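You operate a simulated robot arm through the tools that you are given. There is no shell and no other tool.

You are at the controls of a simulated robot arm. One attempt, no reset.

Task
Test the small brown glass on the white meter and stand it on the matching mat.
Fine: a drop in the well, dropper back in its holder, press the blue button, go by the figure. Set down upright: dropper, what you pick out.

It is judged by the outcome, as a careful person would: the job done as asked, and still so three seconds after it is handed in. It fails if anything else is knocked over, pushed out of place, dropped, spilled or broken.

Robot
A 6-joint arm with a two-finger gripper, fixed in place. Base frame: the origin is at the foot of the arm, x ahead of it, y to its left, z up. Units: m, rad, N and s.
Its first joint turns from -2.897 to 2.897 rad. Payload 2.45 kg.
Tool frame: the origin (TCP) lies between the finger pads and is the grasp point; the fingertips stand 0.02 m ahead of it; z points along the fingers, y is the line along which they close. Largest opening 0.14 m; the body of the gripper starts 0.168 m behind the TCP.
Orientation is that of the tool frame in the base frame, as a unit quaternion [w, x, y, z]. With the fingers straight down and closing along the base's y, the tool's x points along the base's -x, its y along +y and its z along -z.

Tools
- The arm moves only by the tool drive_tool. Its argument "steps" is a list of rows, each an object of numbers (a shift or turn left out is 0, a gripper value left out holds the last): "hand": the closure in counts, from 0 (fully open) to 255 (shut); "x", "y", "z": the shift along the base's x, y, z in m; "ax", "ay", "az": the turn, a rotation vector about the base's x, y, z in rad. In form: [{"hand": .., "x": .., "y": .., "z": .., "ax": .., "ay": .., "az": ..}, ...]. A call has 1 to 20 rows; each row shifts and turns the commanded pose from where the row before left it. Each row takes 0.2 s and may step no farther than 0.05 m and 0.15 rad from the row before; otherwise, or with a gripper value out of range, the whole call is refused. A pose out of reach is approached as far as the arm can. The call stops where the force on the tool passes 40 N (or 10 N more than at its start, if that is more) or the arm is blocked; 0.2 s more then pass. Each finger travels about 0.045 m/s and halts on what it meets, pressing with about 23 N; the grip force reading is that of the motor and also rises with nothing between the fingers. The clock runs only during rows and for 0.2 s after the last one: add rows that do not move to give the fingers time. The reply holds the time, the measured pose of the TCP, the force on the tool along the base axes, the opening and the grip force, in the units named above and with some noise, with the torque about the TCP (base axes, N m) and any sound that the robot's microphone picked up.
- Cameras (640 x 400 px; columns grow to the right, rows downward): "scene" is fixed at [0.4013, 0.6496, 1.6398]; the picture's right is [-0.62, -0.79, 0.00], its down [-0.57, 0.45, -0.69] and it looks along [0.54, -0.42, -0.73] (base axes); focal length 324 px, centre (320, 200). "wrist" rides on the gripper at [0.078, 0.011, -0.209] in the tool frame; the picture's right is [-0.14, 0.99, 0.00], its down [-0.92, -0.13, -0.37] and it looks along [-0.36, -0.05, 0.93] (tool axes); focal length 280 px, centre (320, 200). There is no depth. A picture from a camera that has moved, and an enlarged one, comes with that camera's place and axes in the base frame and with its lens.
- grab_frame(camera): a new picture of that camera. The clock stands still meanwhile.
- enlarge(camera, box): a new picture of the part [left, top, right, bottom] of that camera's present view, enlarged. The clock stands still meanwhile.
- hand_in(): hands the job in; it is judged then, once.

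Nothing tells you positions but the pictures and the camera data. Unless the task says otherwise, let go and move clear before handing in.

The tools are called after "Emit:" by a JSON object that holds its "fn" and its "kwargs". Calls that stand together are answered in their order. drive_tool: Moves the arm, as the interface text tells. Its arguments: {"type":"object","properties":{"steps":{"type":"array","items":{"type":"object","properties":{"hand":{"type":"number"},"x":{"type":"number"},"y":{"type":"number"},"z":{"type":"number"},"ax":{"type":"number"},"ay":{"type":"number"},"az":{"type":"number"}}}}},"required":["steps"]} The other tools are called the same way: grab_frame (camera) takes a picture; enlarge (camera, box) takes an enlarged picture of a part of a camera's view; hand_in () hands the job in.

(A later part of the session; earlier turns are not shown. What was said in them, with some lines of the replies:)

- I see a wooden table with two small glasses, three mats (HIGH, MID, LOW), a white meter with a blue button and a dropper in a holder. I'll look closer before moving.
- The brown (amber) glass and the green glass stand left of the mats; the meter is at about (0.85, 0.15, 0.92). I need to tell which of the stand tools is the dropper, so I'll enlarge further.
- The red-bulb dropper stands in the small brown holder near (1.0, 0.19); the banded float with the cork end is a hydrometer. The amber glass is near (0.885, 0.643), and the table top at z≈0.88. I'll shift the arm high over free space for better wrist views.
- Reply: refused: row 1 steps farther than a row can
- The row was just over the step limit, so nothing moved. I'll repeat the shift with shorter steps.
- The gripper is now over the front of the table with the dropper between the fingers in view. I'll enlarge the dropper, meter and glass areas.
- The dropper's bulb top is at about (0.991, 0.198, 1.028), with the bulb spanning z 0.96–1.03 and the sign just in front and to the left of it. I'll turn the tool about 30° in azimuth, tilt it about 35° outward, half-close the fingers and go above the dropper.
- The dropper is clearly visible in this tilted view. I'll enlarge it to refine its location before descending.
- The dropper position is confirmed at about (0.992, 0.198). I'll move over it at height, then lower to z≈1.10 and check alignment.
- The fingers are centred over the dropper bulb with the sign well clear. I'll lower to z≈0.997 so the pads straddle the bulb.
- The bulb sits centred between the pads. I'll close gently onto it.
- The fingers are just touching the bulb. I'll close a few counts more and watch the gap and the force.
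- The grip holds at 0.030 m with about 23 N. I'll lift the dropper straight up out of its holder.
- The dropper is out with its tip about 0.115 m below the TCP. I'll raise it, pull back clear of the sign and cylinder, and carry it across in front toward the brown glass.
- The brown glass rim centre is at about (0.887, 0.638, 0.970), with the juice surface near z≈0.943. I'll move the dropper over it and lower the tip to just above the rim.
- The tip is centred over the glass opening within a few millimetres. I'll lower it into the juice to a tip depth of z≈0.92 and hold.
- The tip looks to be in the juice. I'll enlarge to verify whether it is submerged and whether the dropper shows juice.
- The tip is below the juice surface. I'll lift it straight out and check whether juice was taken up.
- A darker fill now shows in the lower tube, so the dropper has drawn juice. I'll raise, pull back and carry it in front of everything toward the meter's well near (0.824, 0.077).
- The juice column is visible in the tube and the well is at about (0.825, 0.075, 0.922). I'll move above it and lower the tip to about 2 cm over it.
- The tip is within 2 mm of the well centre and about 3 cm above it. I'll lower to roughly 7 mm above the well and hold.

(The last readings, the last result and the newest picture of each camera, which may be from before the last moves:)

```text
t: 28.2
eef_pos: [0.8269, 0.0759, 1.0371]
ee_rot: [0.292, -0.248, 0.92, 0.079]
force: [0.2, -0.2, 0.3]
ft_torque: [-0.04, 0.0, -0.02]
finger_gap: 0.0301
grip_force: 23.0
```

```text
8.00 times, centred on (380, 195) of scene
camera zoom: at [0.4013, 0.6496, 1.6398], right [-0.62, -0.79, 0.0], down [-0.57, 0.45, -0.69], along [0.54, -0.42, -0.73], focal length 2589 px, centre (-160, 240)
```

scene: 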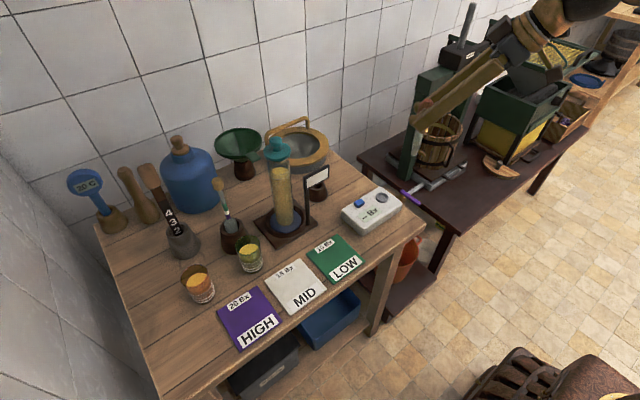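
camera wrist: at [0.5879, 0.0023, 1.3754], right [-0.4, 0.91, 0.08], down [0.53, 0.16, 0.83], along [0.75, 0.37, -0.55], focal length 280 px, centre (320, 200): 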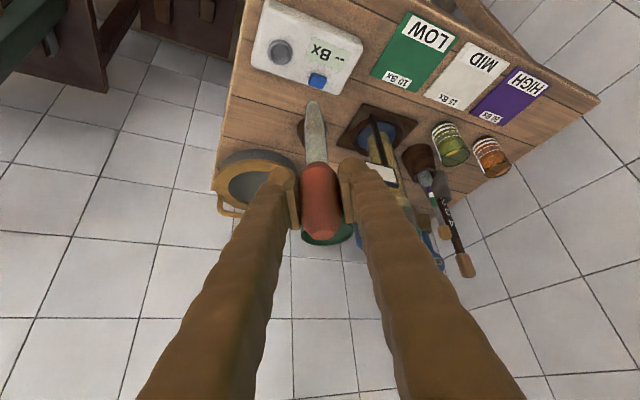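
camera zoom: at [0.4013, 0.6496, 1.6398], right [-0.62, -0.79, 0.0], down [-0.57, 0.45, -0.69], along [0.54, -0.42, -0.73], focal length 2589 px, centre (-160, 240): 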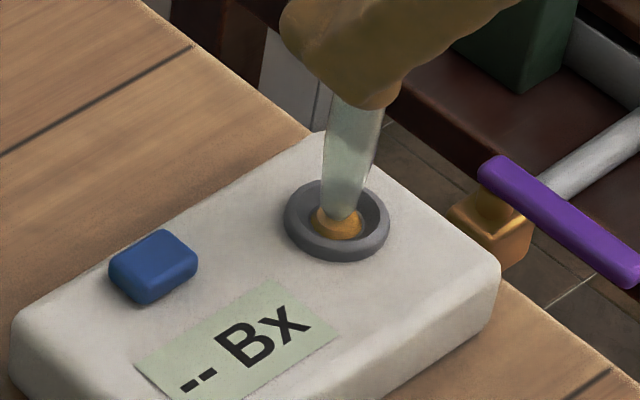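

An orange drop is in the well and the tube has emptied. Next I take the dropper back over its holder, retracing the exact grasp position.

Emit:
{"fn": "drive_tool", "kwargs": {"steps": [{"z": 0.02}, {"z": 0.045}, {"z": 0.049}, {"z": 0.048}, {"z": 0.048}, {"x": 0.0416}, {"x": 0.0416}, {"x": 0.0416}, {"x": 0.0417}, {"y": 0.041}, {"y": 0.041}, {"y": 0.04}, {"z": -0.045}, {"z": -0.045}, {"z": -0.045}, {"z": -0.035}, {}]}}

Emit:
{"fn": "grab_frame", "kwargs": {"camera": "wrist"}}

Emit:
{"fn": "enlarge", "kwargs": {"camera": "scene", "box": [270, 110, 390, 220]}}

```text
t: 31.8
eef_pos: [0.9924, 0.2006, 1.077]
ee_rot: [0.292, -0.247, 0.921, 0.078]
force: [0.0, -0.6, -0.1]
ft_torque: [-0.02, 0.0, -0.01]
finger_gap: 0.0301
grip_force: 22.9
```

```text
taken
camera wrist: at [0.8285, 0.1167, 1.2029], right [-0.4, 0.91, 0.08], down [0.53, 0.16, 0.83], along [0.75, 0.37, -0.55], focal length 280 px, centre (320, 200)
```

wrist: 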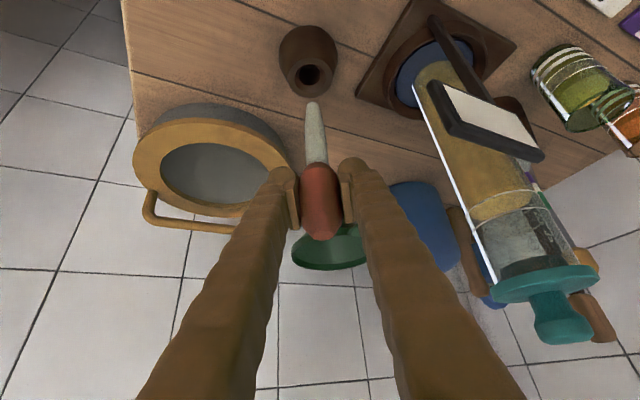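

```text
3.64 times, centred on (330, 165) of scene
camera zoom: at [0.4013, 0.6496, 1.6398], right [-0.62, -0.79, 0.0], down [-0.57, 0.45, -0.69], along [0.54, -0.42, -0.73], focal length 1177 px, centre (284, 327)
```

zoom: 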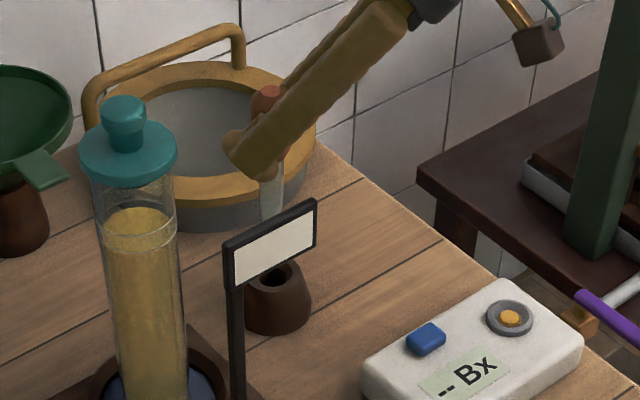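

The dropper is above its holder. I'll enlarge to check alignment before inserting.

Emit:
{"fn": "enlarge", "kwargs": {"camera": "wrist", "box": [260, 10, 360, 130]}}

Emit:
{"fn": "enlarge", "kwargs": {"camera": "scene", "box": [290, 150, 350, 210]}}

```text
3.33 times, centred on (310, 70) of wrist
camera zoom: at [0.8285, 0.1167, 1.2029], right [-0.4, 0.91, 0.08], down [0.53, 0.16, 0.83], along [0.75, 0.37, -0.55], focal length 935 px, centre (353, 633)
```

zoom: 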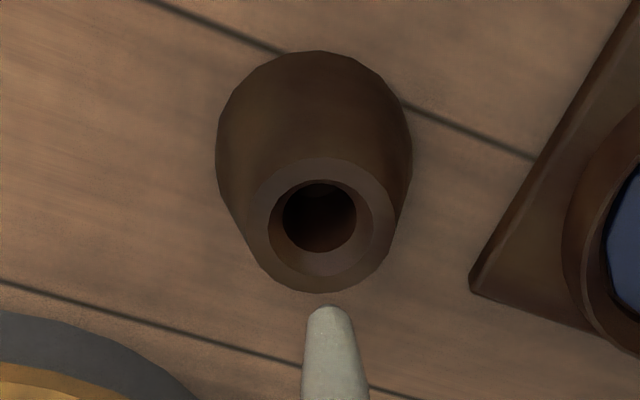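

```text
6.67 times, centred on (320, 180) of scene
camera zoom: at [0.4013, 0.6496, 1.6398], right [-0.62, -0.79, 0.0], down [-0.57, 0.45, -0.69], along [0.54, -0.42, -0.73], focal length 2158 px, centre (320, 333)
```

zoom: 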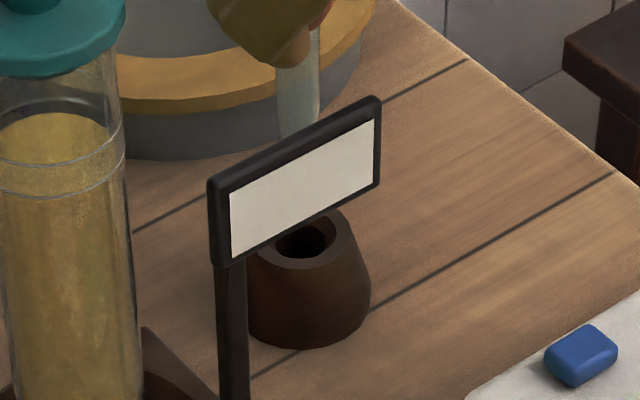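

The tip lines up with the holder's hole within about 2 mm. I'll lower it the remaining 8 cm slowly, watching for contact.

Emit:
{"fn": "drive_tool", "kwargs": {"steps": [{"z": -0.02}, {"z": -0.02}, {"z": -0.015}, {"z": -0.015}, {"z": -0.006}, {"z": -0.004}, {}, {}]}}

Emit:
{"fn": "grab_frame", "kwargs": {"camera": "wrist"}}

```text
t: 33.6
eef_pos: [0.9938, 0.199, 0.9975]
ee_rot: [0.291, -0.248, 0.921, 0.078]
force: [-0.6, 1.6, -0.1]
ft_torque: [0.04, 0.03, -0.02]
finger_gap: 0.03
grip_force: 23.2
```

```text
taken
camera wrist: at [0.8294, 0.1146, 1.1228], right [-0.4, 0.91, 0.08], down [0.53, 0.16, 0.83], along [0.75, 0.37, -0.55], focal length 280 px, centre (320, 200)
```

wrist: 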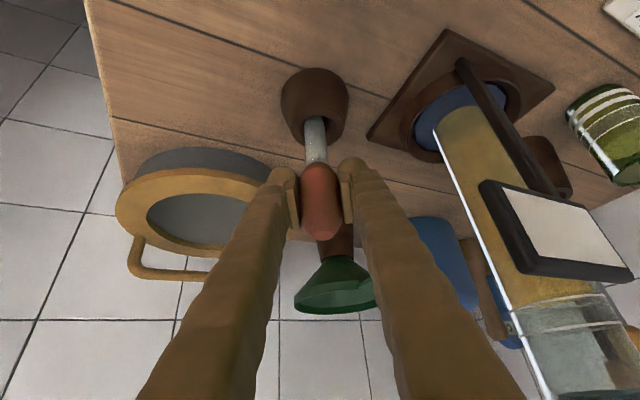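

The dropper is back in its holder at the original height. I'll open the fingers slowly, check it stands, then withdraw upward.

Emit:
{"fn": "drive_tool", "kwargs": {"steps": [{"z": -0.001}, {"hand": 204}, {"hand": 198}, {"hand": 185}, {"hand": 160}, {"hand": 140}, {}, {}]}}

Emit:
{"fn": "grab_frame", "kwargs": {"camera": "wrist"}}

```text
t: 35.4
eef_pos: [0.9945, 0.1978, 0.9975]
ee_rot: [0.291, -0.247, 0.921, 0.078]
force: [0.1, 0.2, 0.4]
ft_torque: [-0.01, 0.01, 0.01]
finger_gap: 0.063
grip_force: 0.1
```

```text
taken
camera wrist: at [0.8294, 0.1145, 1.1223], right [-0.4, 0.91, 0.08], down [0.53, 0.16, 0.83], along [0.75, 0.37, -0.55], focal length 280 px, centre (320, 200)
```

wrist: 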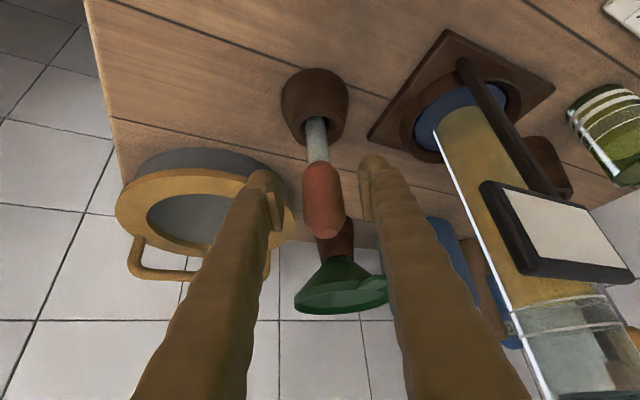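

The dropper stands freely in its holder. I'll lift away, bring the tool upright over the meter's button near (0.847, 0.150) and close the fingers to press with.

Emit:
{"fn": "drive_tool", "kwargs": {"steps": [{"z": 0.04}, {"z": 0.049}, {"z": 0.049}, {"z": 0.049}, {"hand": 255, "x": -0.0367, "y": -0.012, "ax": -0.061, "ay": 0.1057}, {"x": -0.0367, "y": -0.012, "ax": -0.061, "ay": 0.1057}, {"x": -0.0367, "y": -0.012, "ax": -0.061, "ay": 0.1057}, {"x": -0.0367, "y": -0.012, "ax": -0.061, "ay": 0.1057}, {"ax": -0.061, "ay": 0.1057}, {}, {}]}}

Emit:
{"fn": "grab_frame", "kwargs": {"camera": "wrist"}}

Emit:
{"fn": "grab_frame", "kwargs": {"camera": "scene"}}

```text
t: 37.8
eef_pos: [0.8481, 0.15, 1.1817]
ee_rot: [0.0, -0.259, 0.966, 0.0]
force: [-0.9, 0.8, 0.4]
ft_torque: [-0.02, -0.02, -0.05]
finger_gap: 0.0002
grip_force: 22.2
```

```text
taken
camera wrist: at [0.775, 0.1192, 1.3905], right [-0.38, 0.93, 0.0], down [0.86, 0.35, 0.37], along [0.34, 0.14, -0.93], focal length 280 px, centre (320, 200)
```

wrist: 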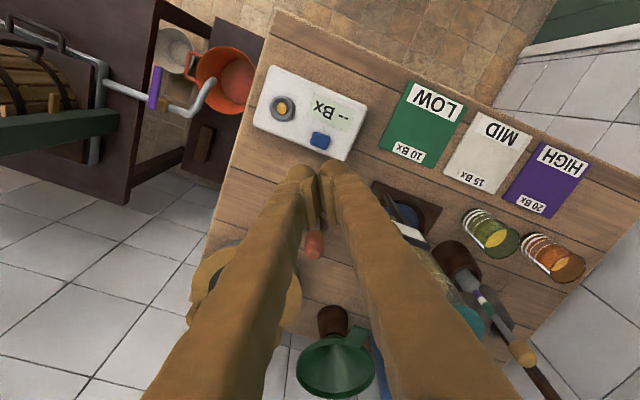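

```text
taken
```

scene: 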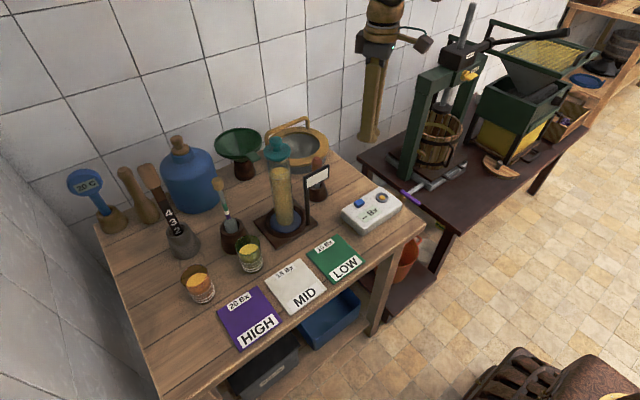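

The tool points straight down over the button, and the drop is visible in the well with the dropper in its holder. I'll lower the closed fingertips to about 1 cm above the button.

Emit:
{"fn": "drive_tool", "kwargs": {"steps": [{"x": -0.001, "z": -0.049}, {"z": -0.049}, {"z": -0.049}, {"z": -0.045}, {"z": -0.025}, {}]}}

Emit:
{"fn": "enlarge", "kwargs": {"camera": "wrist", "box": [220, 90, 420, 240]}}

Emit:
{"fn": "enlarge", "kwargs": {"camera": "scene", "box": [310, 130, 420, 240]}}

```text
t: 39.2
eef_pos: [0.8446, 0.1506, 0.9663]
ee_rot: [0.001, -0.259, 0.966, 0.0]
force: [0.3, 0.6, 0.9]
ft_torque: [0.01, -0.05, -0.01]
finger_gap: 0.0
grip_force: 23.0
```

```text
2.67 times, centred on (320, 165) of wrist
camera zoom: at [0.7719, 0.1202, 1.1737], right [-0.38, 0.93, 0.0], down [0.86, 0.35, 0.37], along [0.34, 0.14, -0.93], focal length 748 px, centre (320, 293)
```

zoom: 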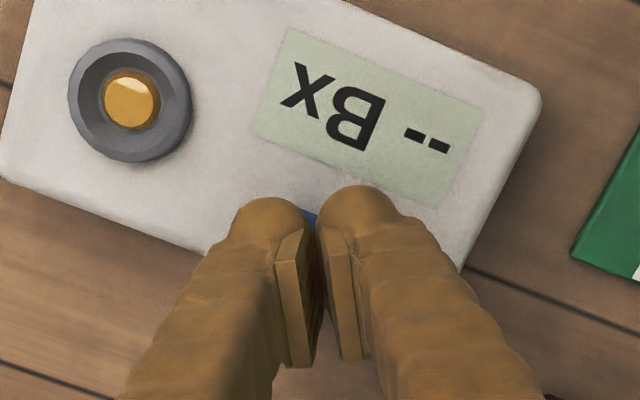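

```text
3.64 times, centred on (365, 185) of scene
camera zoom: at [0.4013, 0.6496, 1.6398], right [-0.62, -0.79, 0.0], down [-0.57, 0.45, -0.69], along [0.54, -0.42, -0.73], focal length 1177 px, centre (156, 254)
```

zoom: 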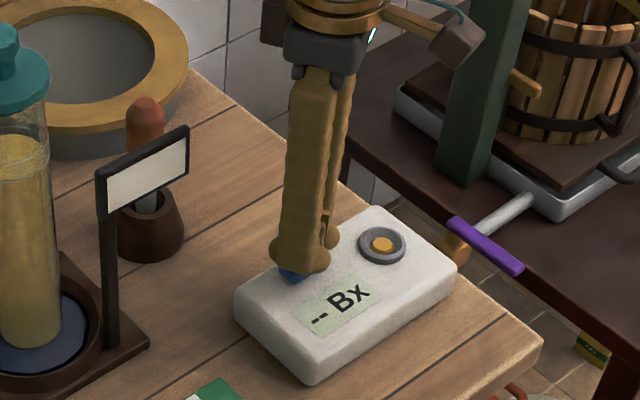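

The fingertips are about 2 cm above the button and centred on it. I'll press down in small steps, watching the force.

Emit:
{"fn": "drive_tool", "kwargs": {"steps": [{"x": 0.001, "z": -0.008}, {"z": -0.006}, {"z": -0.004}, {}]}}

Emit:
{"fn": "drive_tool", "kwargs": {"steps": [{"z": -0.002}, {"z": -0.002}, {}]}}

```text
t: 40.2
eef_pos: [0.847, 0.1517, 0.948]
ee_rot: [0.001, -0.26, 0.966, 0.0]
force: [0.7, -0.3, 1.8]
ft_torque: [0.0, -0.02, -0.02]
finger_gap: 0.006
grip_force: 29.8
heard: click
```

```text
t: 41.0
eef_pos: [0.8479, 0.1506, 0.944]
ee_rot: [0.001, -0.259, 0.966, 0.0]
force: [1.8, -1.1, 10.0]
ft_torque: [-0.02, -0.06, -0.01]
finger_gap: 0.0061
grip_force: 29.4
```

A click was heard, so the button is pressed. I'll lift off and read the display.

Emit:
{"fn": "drive_tool", "kwargs": {"steps": [{"z": 0.01}, {"z": 0.03}, {"z": 0.04}, {"z": 0.045}, {"z": 0.045}, {"z": 0.045}, {}]}}

Emit:
{"fn": "enlarge", "kwargs": {"camera": "scene", "box": [330, 170, 410, 240]}}

Emit:
{"fn": "grab_frame", "kwargs": {"camera": "wrist"}}

```text
t: 42.6
eef_pos: [0.8485, 0.1507, 1.1578]
ee_rot: [0.0, -0.26, 0.966, 0.001]
force: [0.6, 1.3, -0.3]
ft_torque: [-0.01, -0.01, -0.02]
finger_gap: 0.0001
grip_force: 29.2
```

```text
5.71 times, centred on (370, 205) of scene
camera zoom: at [0.4013, 0.6496, 1.6398], right [-0.62, -0.79, 0.0], down [-0.57, 0.45, -0.69], along [0.54, -0.42, -0.73], focal length 1849 px, centre (34, 171)
```

zoom: 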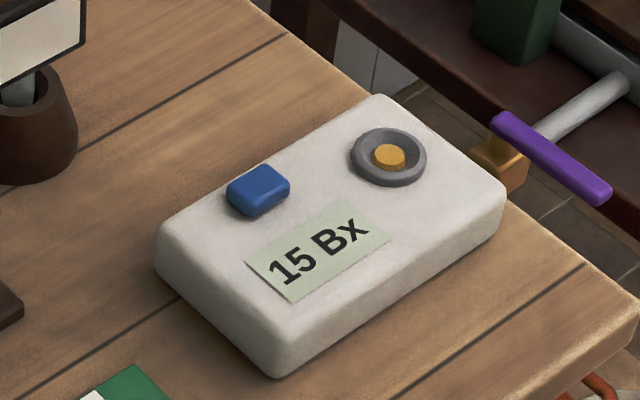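

```text
taken
camera wrist: at [0.7758, 0.1199, 1.3669], right [-0.38, 0.93, 0.0], down [0.86, 0.35, 0.37], along [0.34, 0.14, -0.93], focal length 280 px, centre (320, 200)
```

wrist: 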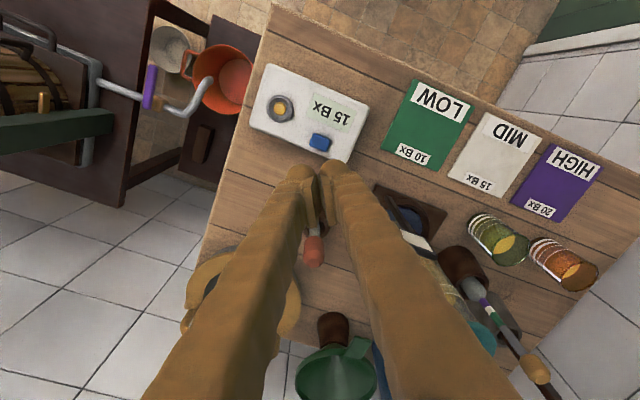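

The display reads 15 Bx, so the brown glass belongs on the MID (15 Bx) mat. I'll measure the mat and the glass once more before grasping.

Emit:
{"fn": "enlarge", "kwargs": {"camera": "scene", "box": [210, 230, 370, 350]}}

Emit:
{"fn": "enlarge", "kwargs": {"camera": "wrist", "box": [400, 80, 620, 300]}}

```text
3.33 times, centred on (290, 290) of scene
camera zoom: at [0.4013, 0.6496, 1.6398], right [-0.62, -0.79, 0.0], down [-0.57, 0.45, -0.69], along [0.54, -0.42, -0.73], focal length 1079 px, centre (420, -100)
```

zoom: 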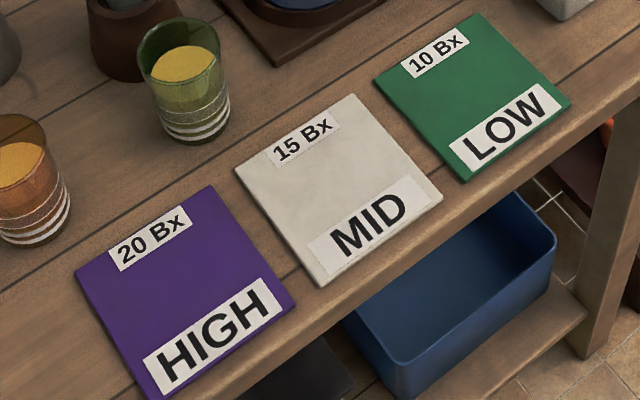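

```text
1.82 times, centred on (510, 190) of wrist
camera zoom: at [0.7758, 0.1199, 1.3669], right [-0.38, 0.93, 0.0], down [0.86, 0.35, 0.37], along [0.34, 0.14, -0.93], focal length 510 px, centre (-26, 218)
```

zoom: 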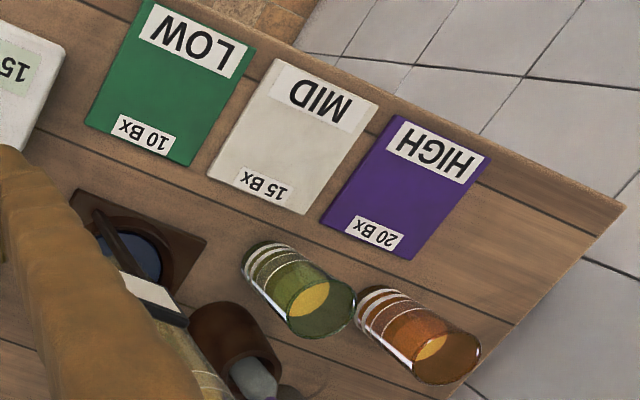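

The MID mat's centre is about (0.767, 0.443), and the brown glass's about (0.8865, 0.639) with its rim at z≈0.971. I'll open the fingers to about 9 cm and travel in front of the table objects toward the glass, tilting the tool outward again.

Emit:
{"fn": "drive_tool", "kwargs": {"steps": [{"hand": 88, "x": -0.048, "z": 0.01}, {"x": -0.048, "z": 0.01}, {"x": -0.048, "z": 0.01}, {"y": 0.047}, {"y": 0.047}, {"y": 0.047}, {"y": 0.047}, {"y": 0.047}, {"y": 0.047}, {"y": 0.047}, {"y": 0.047}, {"y": 0.047}, {"y": 0.047}, {"x": 0.02, "ax": 0.061, "ay": -0.1057}, {"x": 0.02, "ax": 0.061, "ay": -0.1057}, {"x": 0.02, "ax": 0.061, "ay": -0.1057}, {"x": 0.02, "ax": 0.061, "ay": -0.1057}, {"x": 0.02, "ax": 0.061, "ay": -0.1057}, {}]}}

Emit:
{"fn": "grab_frame", "kwargs": {"camera": "wrist"}}

Emit:
{"fn": "grab_frame", "kwargs": {"camera": "scene"}}

```text
t: 46.6
eef_pos: [0.8024, 0.6208, 1.19]
ee_rot: [0.29, -0.248, 0.921, 0.078]
force: [0.6, -0.2, 0.3]
ft_torque: [0.03, 0.02, -0.04]
finger_gap: 0.0917
grip_force: 0.0
```

```text
taken
camera wrist: at [0.6383, 0.5369, 1.3148], right [-0.4, 0.91, 0.08], down [0.53, 0.16, 0.83], along [0.75, 0.37, -0.55], focal length 280 px, centre (320, 200)
```

wrist: 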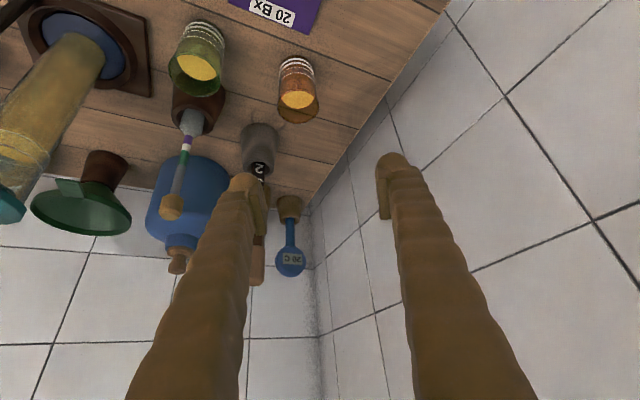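

```text
taken
```

scene: 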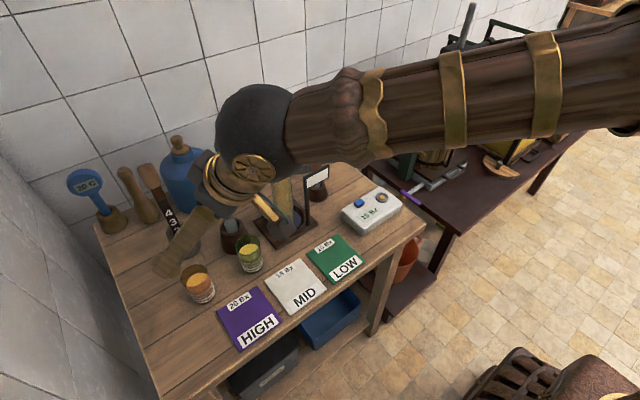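

All clear so far. I'll move over the brown glass and lower to fingertips about 7 cm above its rim, then check centring.

Emit:
{"fn": "drive_tool", "kwargs": {"steps": [{"x": 0.042, "y": 0.01}, {"x": 0.042, "y": 0.0095}, {"z": -0.04}, {"z": -0.04}, {"z": -0.04}, {}, {}]}}

Emit:
{"fn": "grab_frame", "kwargs": {"camera": "wrist"}}

Emit:
{"fn": "enlarge", "kwargs": {"camera": "scene", "box": [140, 190, 280, 310]}}

```text
t: 48.2
eef_pos: [0.8865, 0.6384, 1.0693]
ee_rot: [0.291, -0.248, 0.921, 0.079]
force: [1.0, 0.2, 0.2]
ft_torque: [0.01, -0.01, 0.01]
finger_gap: 0.0918
grip_force: 0.0
```

```text
taken
camera wrist: at [0.7224, 0.5552, 1.1949], right [-0.4, 0.91, 0.08], down [0.53, 0.16, 0.83], along [0.75, 0.37, -0.55], focal length 280 px, centre (320, 200)
```

wrist: 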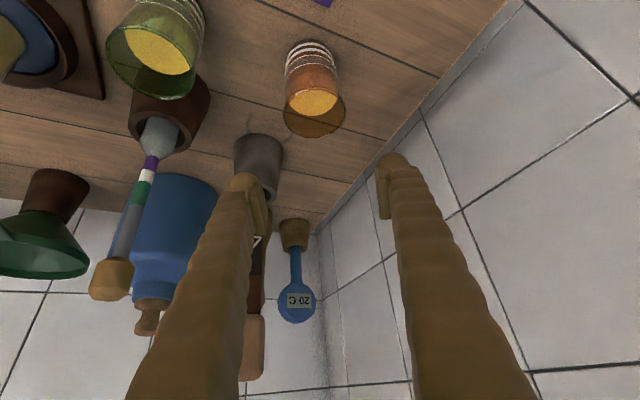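

```text
3.33 times, centred on (210, 250) of scene
camera zoom: at [0.4013, 0.6496, 1.6398], right [-0.62, -0.79, 0.0], down [-0.57, 0.45, -0.69], along [0.54, -0.42, -0.73], focal length 1079 px, centre (687, 33)
```

zoom: 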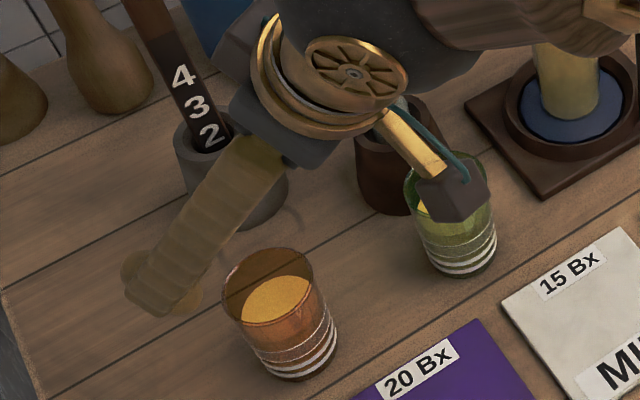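

The glass is centred between the fingers. I'll lower around it in stages, first to TCP z≈0.985.

Emit:
{"fn": "drive_tool", "kwargs": {"steps": [{"y": 0.001, "z": -0.03}, {"z": -0.03}, {"z": -0.024}, {}]}}

Emit:
{"fn": "grab_frame", "kwargs": {"camera": "wrist"}}

Emit:
{"fn": "enlarge", "kwargs": {"camera": "scene", "box": [140, 190, 280, 310]}}

```text
t: 49.2
eef_pos: [0.886, 0.6406, 0.9859]
ee_rot: [0.291, -0.248, 0.921, 0.079]
force: [0.0, 0.0, -0.2]
ft_torque: [-0.02, 0.01, 0.02]
finger_gap: 0.0918
grip_force: 0.1
```

```text
taken
camera wrist: at [0.7225, 0.5572, 1.1108], right [-0.4, 0.91, 0.08], down [0.53, 0.16, 0.83], along [0.75, 0.37, -0.55], focal length 280 px, centre (320, 200)
```

wrist: 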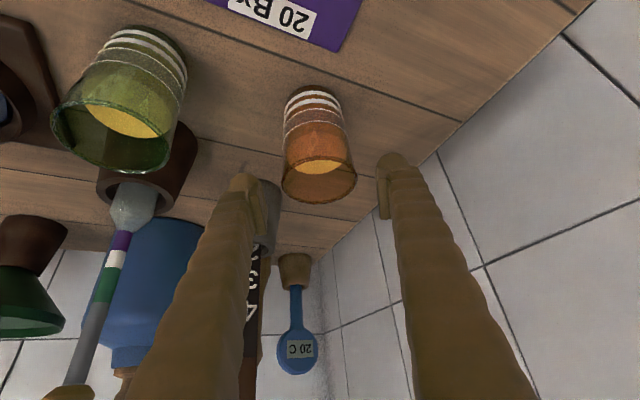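

```text
3.33 times, centred on (210, 250) of scene
camera zoom: at [0.4013, 0.6496, 1.6398], right [-0.62, -0.79, 0.0], down [-0.57, 0.45, -0.69], along [0.54, -0.42, -0.73], focal length 1079 px, centre (687, 33)
```

zoom: 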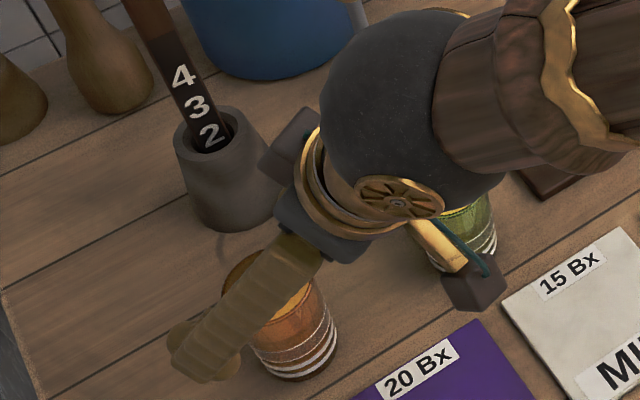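

The glass is entering evenly between the fingers and everything else stays clear. I'll lower the last 5 cm to grasp height.

Emit:
{"fn": "drive_tool", "kwargs": {"steps": [{"z": -0.02}, {"z": -0.018}, {"z": -0.013}, {}]}}

Emit:
{"fn": "grab_frame", "kwargs": {"camera": "wrist"}}

Emit:
{"fn": "enlarge", "kwargs": {"camera": "scene", "box": [140, 190, 280, 310]}}

```text
t: 50.2
eef_pos: [0.8867, 0.6409, 0.9331]
ee_rot: [0.291, -0.247, 0.921, 0.077]
force: [-0.1, 0.7, 0.3]
ft_torque: [0.01, 0.03, -0.01]
finger_gap: 0.0916
grip_force: 0.0
```

```text
taken
camera wrist: at [0.7226, 0.5565, 1.0593], right [-0.4, 0.91, 0.08], down [0.53, 0.16, 0.83], along [0.75, 0.37, -0.55], focal length 280 px, centre (320, 200)
```

wrist: 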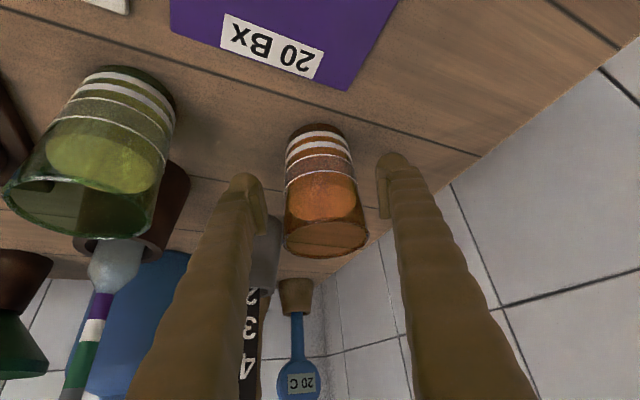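

```text
3.33 times, centred on (210, 250) of scene
camera zoom: at [0.4013, 0.6496, 1.6398], right [-0.62, -0.79, 0.0], down [-0.57, 0.45, -0.69], along [0.54, -0.42, -0.73], focal length 1079 px, centre (687, 33)
```

zoom: 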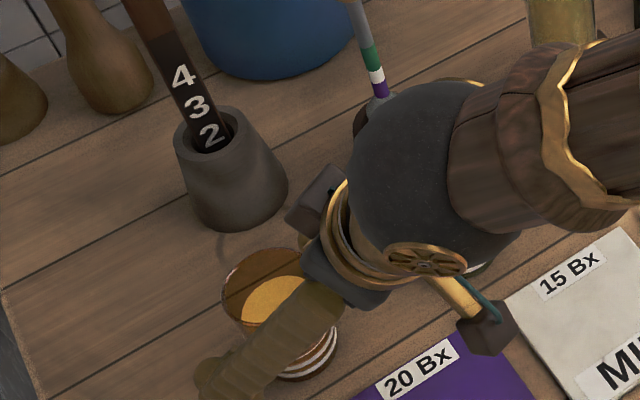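

The glass stands centred between the pads at mid height. I'll close gradually onto it.

Emit:
{"fn": "drive_tool", "kwargs": {"steps": [{"hand": 104}, {"hand": 118}, {"hand": 126}, {"hand": 130}, {"hand": 134}, {"hand": 138}, {}]}}

```text
t: 51.8
eef_pos: [0.8865, 0.6408, 0.935]
ee_rot: [0.291, -0.248, 0.921, 0.078]
force: [-0.7, 1.2, -0.3]
ft_torque: [0.0, -0.01, 0.02]
finger_gap: 0.0649
grip_force: 0.1
```

Emit:
{"fn": "drive_tool", "kwargs": {"steps": [{"hand": 142}, {"hand": 146}, {"hand": 150}, {}]}}

Emit:
{"fn": "grab_frame", "kwargs": {"camera": "wrist"}}

```text
t: 52.8
eef_pos: [0.8877, 0.6403, 0.9332]
ee_rot: [0.292, -0.247, 0.921, 0.078]
force: [-0.4, 0.1, 0.6]
ft_torque: [-0.03, 0.03, -0.04]
finger_gap: 0.0595
grip_force: 22.8
```

```text
taken
camera wrist: at [0.7225, 0.5565, 1.0593], right [-0.4, 0.91, 0.08], down [0.53, 0.16, 0.83], along [0.75, 0.37, -0.55], focal length 280 px, centre (320, 200)
```

wrist: 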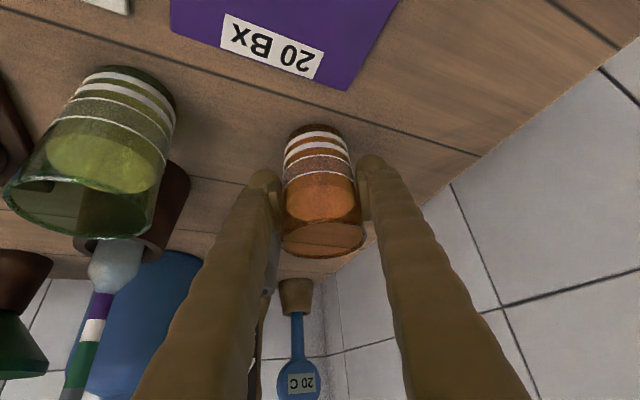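

The glass is gripped at 0.0595 m with about 23 N. I'll lift it slowly and straight up.

Emit:
{"fn": "drive_tool", "kwargs": {"steps": [{"hand": 165}, {}, {"z": 0.005}, {"z": 0.01}, {"z": 0.015}, {"z": 0.02}, {}]}}

Emit:
{"fn": "grab_frame", "kwargs": {"camera": "wrist"}}

Emit:
{"fn": "enlarge", "kwargs": {"camera": "scene", "box": [140, 190, 280, 310]}}

```text
t: 54.4
eef_pos: [0.8874, 0.6412, 0.9844]
ee_rot: [0.291, -0.247, 0.921, 0.078]
force: [-0.2, 0.4, -2.8]
ft_torque: [-0.03, 0.01, 0.0]
finger_gap: 0.0596
grip_force: 23.0
```

```text
taken
camera wrist: at [0.7228, 0.5581, 1.1103], right [-0.4, 0.91, 0.08], down [0.53, 0.16, 0.83], along [0.75, 0.37, -0.55], focal length 280 px, centre (320, 200)
```

wrist: 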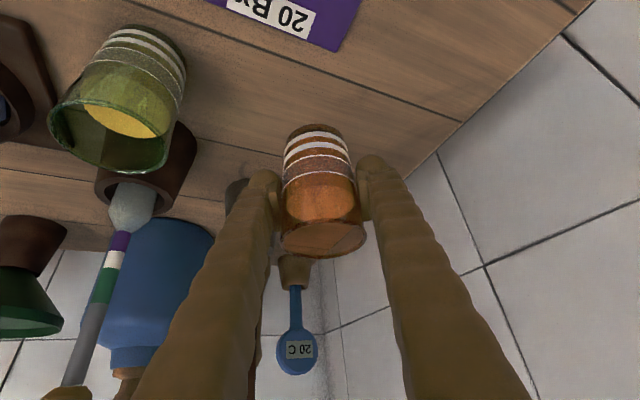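

```text
3.33 times, centred on (210, 250) of scene
camera zoom: at [0.4013, 0.6496, 1.6398], right [-0.62, -0.79, 0.0], down [-0.57, 0.45, -0.69], along [0.54, -0.42, -0.73], focal length 1079 px, centre (687, 33)
```

zoom: 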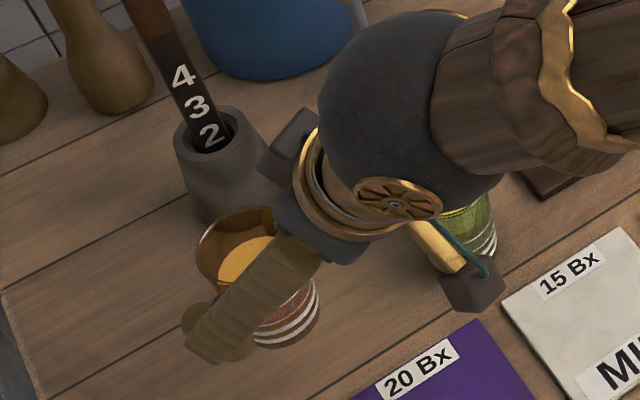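

The glass is lifted, upright and level. I'll raise it a little more, then carry it gently toward the front and across to the MID mat.

Emit:
{"fn": "drive_tool", "kwargs": {"steps": [{"z": 0.015}, {"z": 0.02}, {"z": 0.015}, {"x": -0.01}, {"x": -0.02}, {"x": -0.025}, {"x": -0.025}, {"x": -0.022}, {"x": -0.0177, "y": -0.008}, {"y": -0.018}, {"y": -0.025}, {"y": -0.028}, {"y": -0.03}, {"y": -0.03}, {"y": -0.026}, {"y": -0.02}, {"y": -0.0125}, {}, {}]}}

Emit:
{"fn": "grab_frame", "kwargs": {"camera": "wrist"}}

Emit:
{"fn": "enlarge", "kwargs": {"camera": "scene", "box": [210, 200, 350, 320]}}

```text
t: 58.4
eef_pos: [0.7668, 0.4444, 1.0341]
ee_rot: [0.291, -0.248, 0.921, 0.078]
force: [-0.2, -0.3, -2.7]
ft_torque: [0.01, -0.01, 0.01]
finger_gap: 0.0594
grip_force: 23.6
```

```text
taken
camera wrist: at [0.602, 0.3603, 1.1601], right [-0.4, 0.91, 0.08], down [0.53, 0.16, 0.83], along [0.75, 0.37, -0.55], focal length 280 px, centre (320, 200)
```

wrist: 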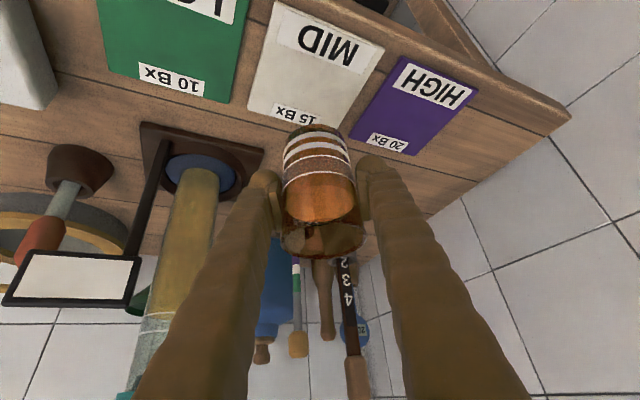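

```text
3.33 times, centred on (280, 260) of scene
camera zoom: at [0.4013, 0.6496, 1.6398], right [-0.62, -0.79, 0.0], down [-0.57, 0.45, -0.69], along [0.54, -0.42, -0.73], focal length 1079 px, centre (453, 0)
```

zoom: 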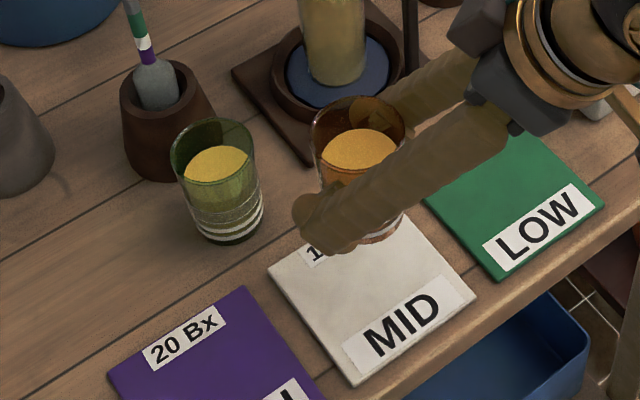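

The glass hangs over the MID mat. I'll lower it to about 1 cm above the mat and check the position.

Emit:
{"fn": "drive_tool", "kwargs": {"steps": [{"z": -0.02}, {"z": -0.025}, {"z": -0.025}, {"z": -0.012}, {"z": -0.008}, {}]}}

Emit:
{"fn": "grab_frame", "kwargs": {"camera": "wrist"}}

Emit:
{"fn": "enlarge", "kwargs": {"camera": "scene", "box": [210, 200, 350, 320]}}

```text
t: 59.8
eef_pos: [0.7672, 0.4441, 0.9441]
ee_rot: [0.291, -0.248, 0.921, 0.078]
force: [-0.1, -0.5, -3.6]
ft_torque: [0.04, 0.0, -0.02]
finger_gap: 0.059
grip_force: 22.7
```

```text
taken
camera wrist: at [0.6031, 0.3606, 1.069], right [-0.4, 0.91, 0.08], down [0.53, 0.16, 0.83], along [0.75, 0.37, -0.55], focal length 280 px, centre (320, 200)
```

wrist: 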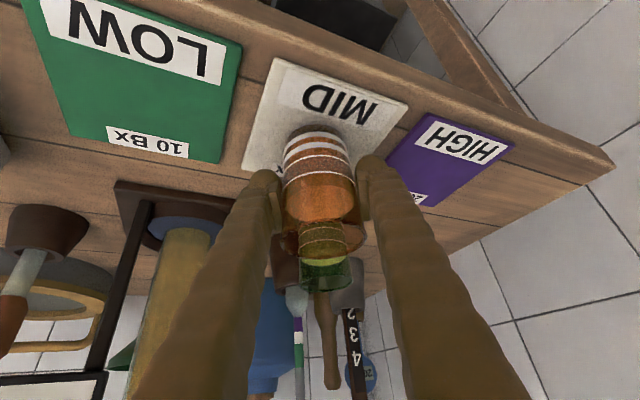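

```text
3.33 times, centred on (280, 260) of scene
camera zoom: at [0.4013, 0.6496, 1.6398], right [-0.62, -0.79, 0.0], down [-0.57, 0.45, -0.69], along [0.54, -0.42, -0.73], focal length 1079 px, centre (453, 0)
```

zoom: 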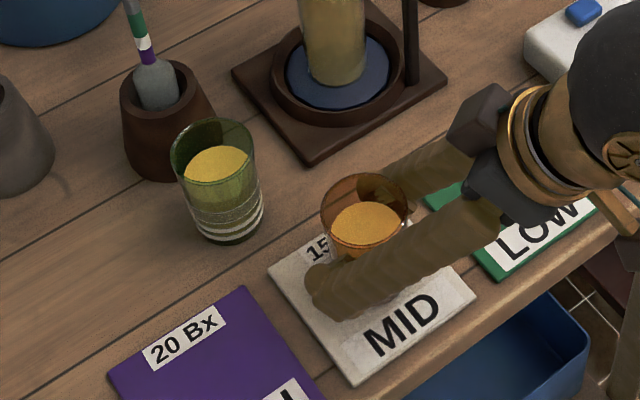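

The glass is about 1 cm above the middle of the MID mat. I'll lower in 2 mm steps, watching for contact.

Emit:
{"fn": "drive_tool", "kwargs": {"steps": [{"z": -0.003}, {"z": -0.002}, {}]}}

Emit:
{"fn": "drive_tool", "kwargs": {"steps": [{"z": -0.0015}, {}]}}

```text
t: 60.6
eef_pos: [0.7668, 0.4444, 0.9384]
ee_rot: [0.29, -0.248, 0.921, 0.078]
force: [0.1, 0.4, 7.4]
ft_torque: [0.23, 0.08, -0.09]
finger_gap: 0.059
grip_force: 23.1
```

```text
t: 61.2
eef_pos: [0.7667, 0.4434, 0.9365]
ee_rot: [0.291, -0.248, 0.921, 0.079]
force: [0.8, 5.3, 13.4]
ft_torque: [0.11, 0.14, -0.16]
finger_gap: 0.0584
grip_force: 22.5
```

Contact is made (upward force). I'll back off slightly to relieve the pressure and open the fingers gradually.

Emit:
{"fn": "drive_tool", "kwargs": {"steps": [{"z": 0.0015}, {"z": 0.0008}, {}]}}

Emit:
{"fn": "enlarge", "kwargs": {"camera": "wrist", "box": [220, 40, 430, 260]}}

```text
t: 62.0
eef_pos: [0.7665, 0.4434, 0.9399]
ee_rot: [0.29, -0.248, 0.921, 0.078]
force: [-0.2, 0.2, -3.7]
ft_torque: [0.02, 0.01, 0.02]
finger_gap: 0.0582
grip_force: 23.1
```

```text
1.82 times, centred on (325, 150) of wrist
camera zoom: at [0.6025, 0.3593, 1.0651], right [-0.4, 0.91, 0.08], down [0.53, 0.16, 0.83], along [0.75, 0.37, -0.55], focal length 510 px, centre (311, 291)
```

zoom: 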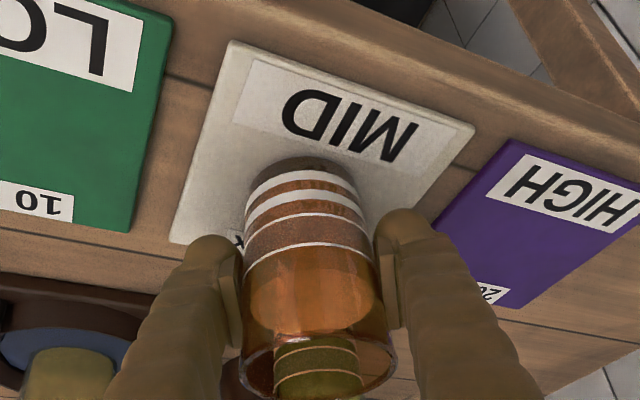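

It hangs by its weight again with under 1 mm gap. I'll lower by about 1 mm for light contact, then release.

Emit:
{"fn": "drive_tool", "kwargs": {"steps": [{"z": -0.0008}, {}]}}

```text
t: 62.6
eef_pos: [0.7648, 0.4428, 0.9398]
ee_rot: [0.292, -0.248, 0.921, 0.078]
force: [0.0, 0.6, -3.1]
ft_torque: [0.01, -0.01, 0.01]
finger_gap: 0.0581
grip_force: 22.6
```

Emit:
{"fn": "drive_tool", "kwargs": {"steps": [{"z": -0.0008}, {}]}}

```text
t: 63.2
eef_pos: [0.7672, 0.4428, 0.9385]
ee_rot: [0.291, -0.248, 0.921, 0.079]
force: [-0.5, -0.4, -3.5]
ft_torque: [0.0, -0.01, 0.02]
finger_gap: 0.0578
grip_force: 23.1
```

Still just above the mat. I'll go down another millimetre.

Emit:
{"fn": "drive_tool", "kwargs": {"steps": [{"z": -0.001}, {}]}}

```text
t: 63.8
eef_pos: [0.7661, 0.4432, 0.9382]
ee_rot: [0.291, -0.248, 0.921, 0.079]
force: [-1.4, -1.4, 5.8]
ft_torque: [0.06, 0.18, 0.05]
finger_gap: 0.0579
grip_force: 23.1
```

Light contact now. I'll open the fingers gradually.

Emit:
{"fn": "drive_tool", "kwargs": {"steps": [{"hand": 152}, {"hand": 148}, {"hand": 144}, {"hand": 138}, {"hand": 128}, {"hand": 112}, {"hand": 95}, {"hand": 85}, {}, {}]}}

Emit:
{"fn": "grab_frame", "kwargs": {"camera": "wrist"}}

Emit:
{"fn": "enlarge", "kwargs": {"camera": "scene", "box": [210, 200, 350, 320]}}

```text
t: 66.0
eef_pos: [0.7668, 0.4433, 0.9356]
ee_rot: [0.29, -0.247, 0.921, 0.078]
force: [-0.4, -0.2, 0.8]
ft_torque: [0.01, 0.03, -0.04]
finger_gap: 0.0933
grip_force: 0.1
```

```text
taken
camera wrist: at [0.6024, 0.3601, 1.0628], right [-0.4, 0.91, 0.08], down [0.53, 0.16, 0.83], along [0.75, 0.37, -0.55], focal length 280 px, centre (320, 200)
```

wrist: 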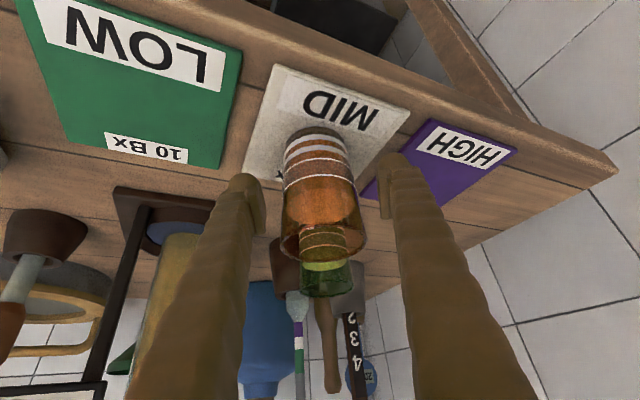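

```text
3.33 times, centred on (280, 260) of scene
camera zoom: at [0.4013, 0.6496, 1.6398], right [-0.62, -0.79, 0.0], down [-0.57, 0.45, -0.69], along [0.54, -0.42, -0.73], focal length 1079 px, centre (453, 0)
```

zoom: 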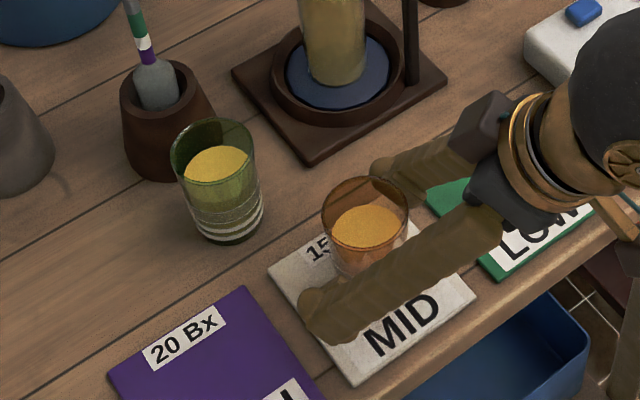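

The glass stands free on the MID mat. I'll withdraw straight up and then back away.

Emit:
{"fn": "drive_tool", "kwargs": {"steps": [{"z": 0.015}, {"z": 0.025}, {"z": 0.035}, {"z": 0.045}, {"z": 0.045}, {"z": 0.045}, {"z": 0.045}, {"x": -0.045}, {"x": -0.045}, {"x": -0.045}, {"x": -0.045}, {"y": -0.045}, {"y": -0.045}, {"y": -0.045}, {"y": -0.045}, {}]}}

Emit:
{"fn": "grab_frame", "kwargs": {"camera": "scene"}}

Emit:
{"fn": "enlarge", "kwargs": {"camera": "scene", "box": [210, 200, 350, 320]}}

Emit:
{"fn": "enlarge", "kwargs": {"camera": "scene", "box": [280, 130, 420, 240]}}

```text
t: 69.4
eef_pos: [0.5874, 0.2624, 1.1926]
ee_rot: [0.291, -0.248, 0.921, 0.078]
force: [0.0, -0.2, 0.0]
ft_torque: [-0.02, 0.03, 0.01]
finger_gap: 0.0935
grip_force: 0.1
```

```text
taken
```

scene: 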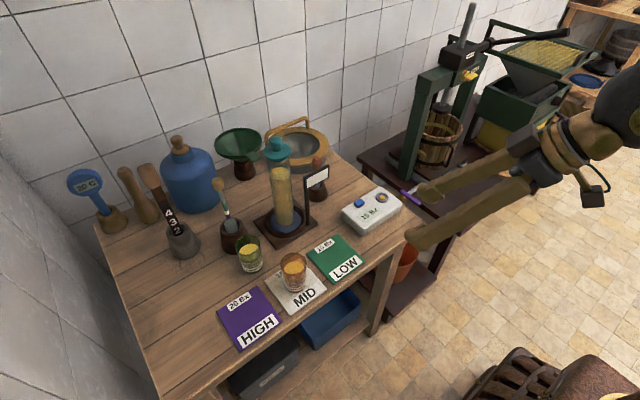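

```text
3.33 times, centred on (280, 260) of scene
camera zoom: at [0.4013, 0.6496, 1.6398], right [-0.62, -0.79, 0.0], down [-0.57, 0.45, -0.69], along [0.54, -0.42, -0.73], focal length 1079 px, centre (453, 0)
```

zoom: 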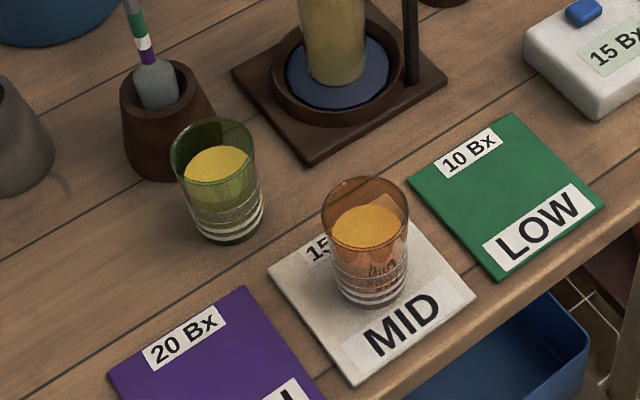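

```text
3.64 times, centred on (350, 185) of scene
camera zoom: at [0.4013, 0.6496, 1.6398], right [-0.62, -0.79, 0.0], down [-0.57, 0.45, -0.69], along [0.54, -0.42, -0.73], focal length 1177 px, centre (211, 254)
```

zoom: 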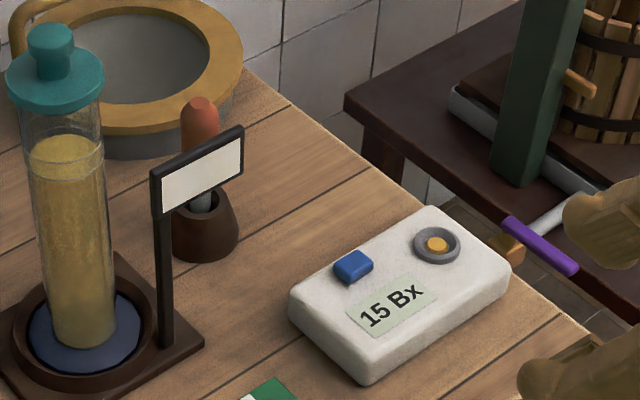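

The meter reads 15 Bx. The brown glass stands upright in the middle of the MID (15 Bx) mat, the dropper is upright in its holder, nothing else has moved, and the arm is clear. I'm handing in the job.

Emit:
{"fn": "hand_in", "kwargs": {}}

```text
The job is handed in.
```

I tested the brown glass on the white meter. It read 15 Bx, so I stood the glass upright in the middle of the MID (15 Bx) mat.

I put one drop of its juice in the well and returned the dropper upright to its holder. I then pressed the blue button; it clicked and the display changed from "--" to "15 Bx".

In the last pictures nothing else was knocked over, moved or spilled. The gripper was open and clear of the table when I handed in. I don't have the judge's result.
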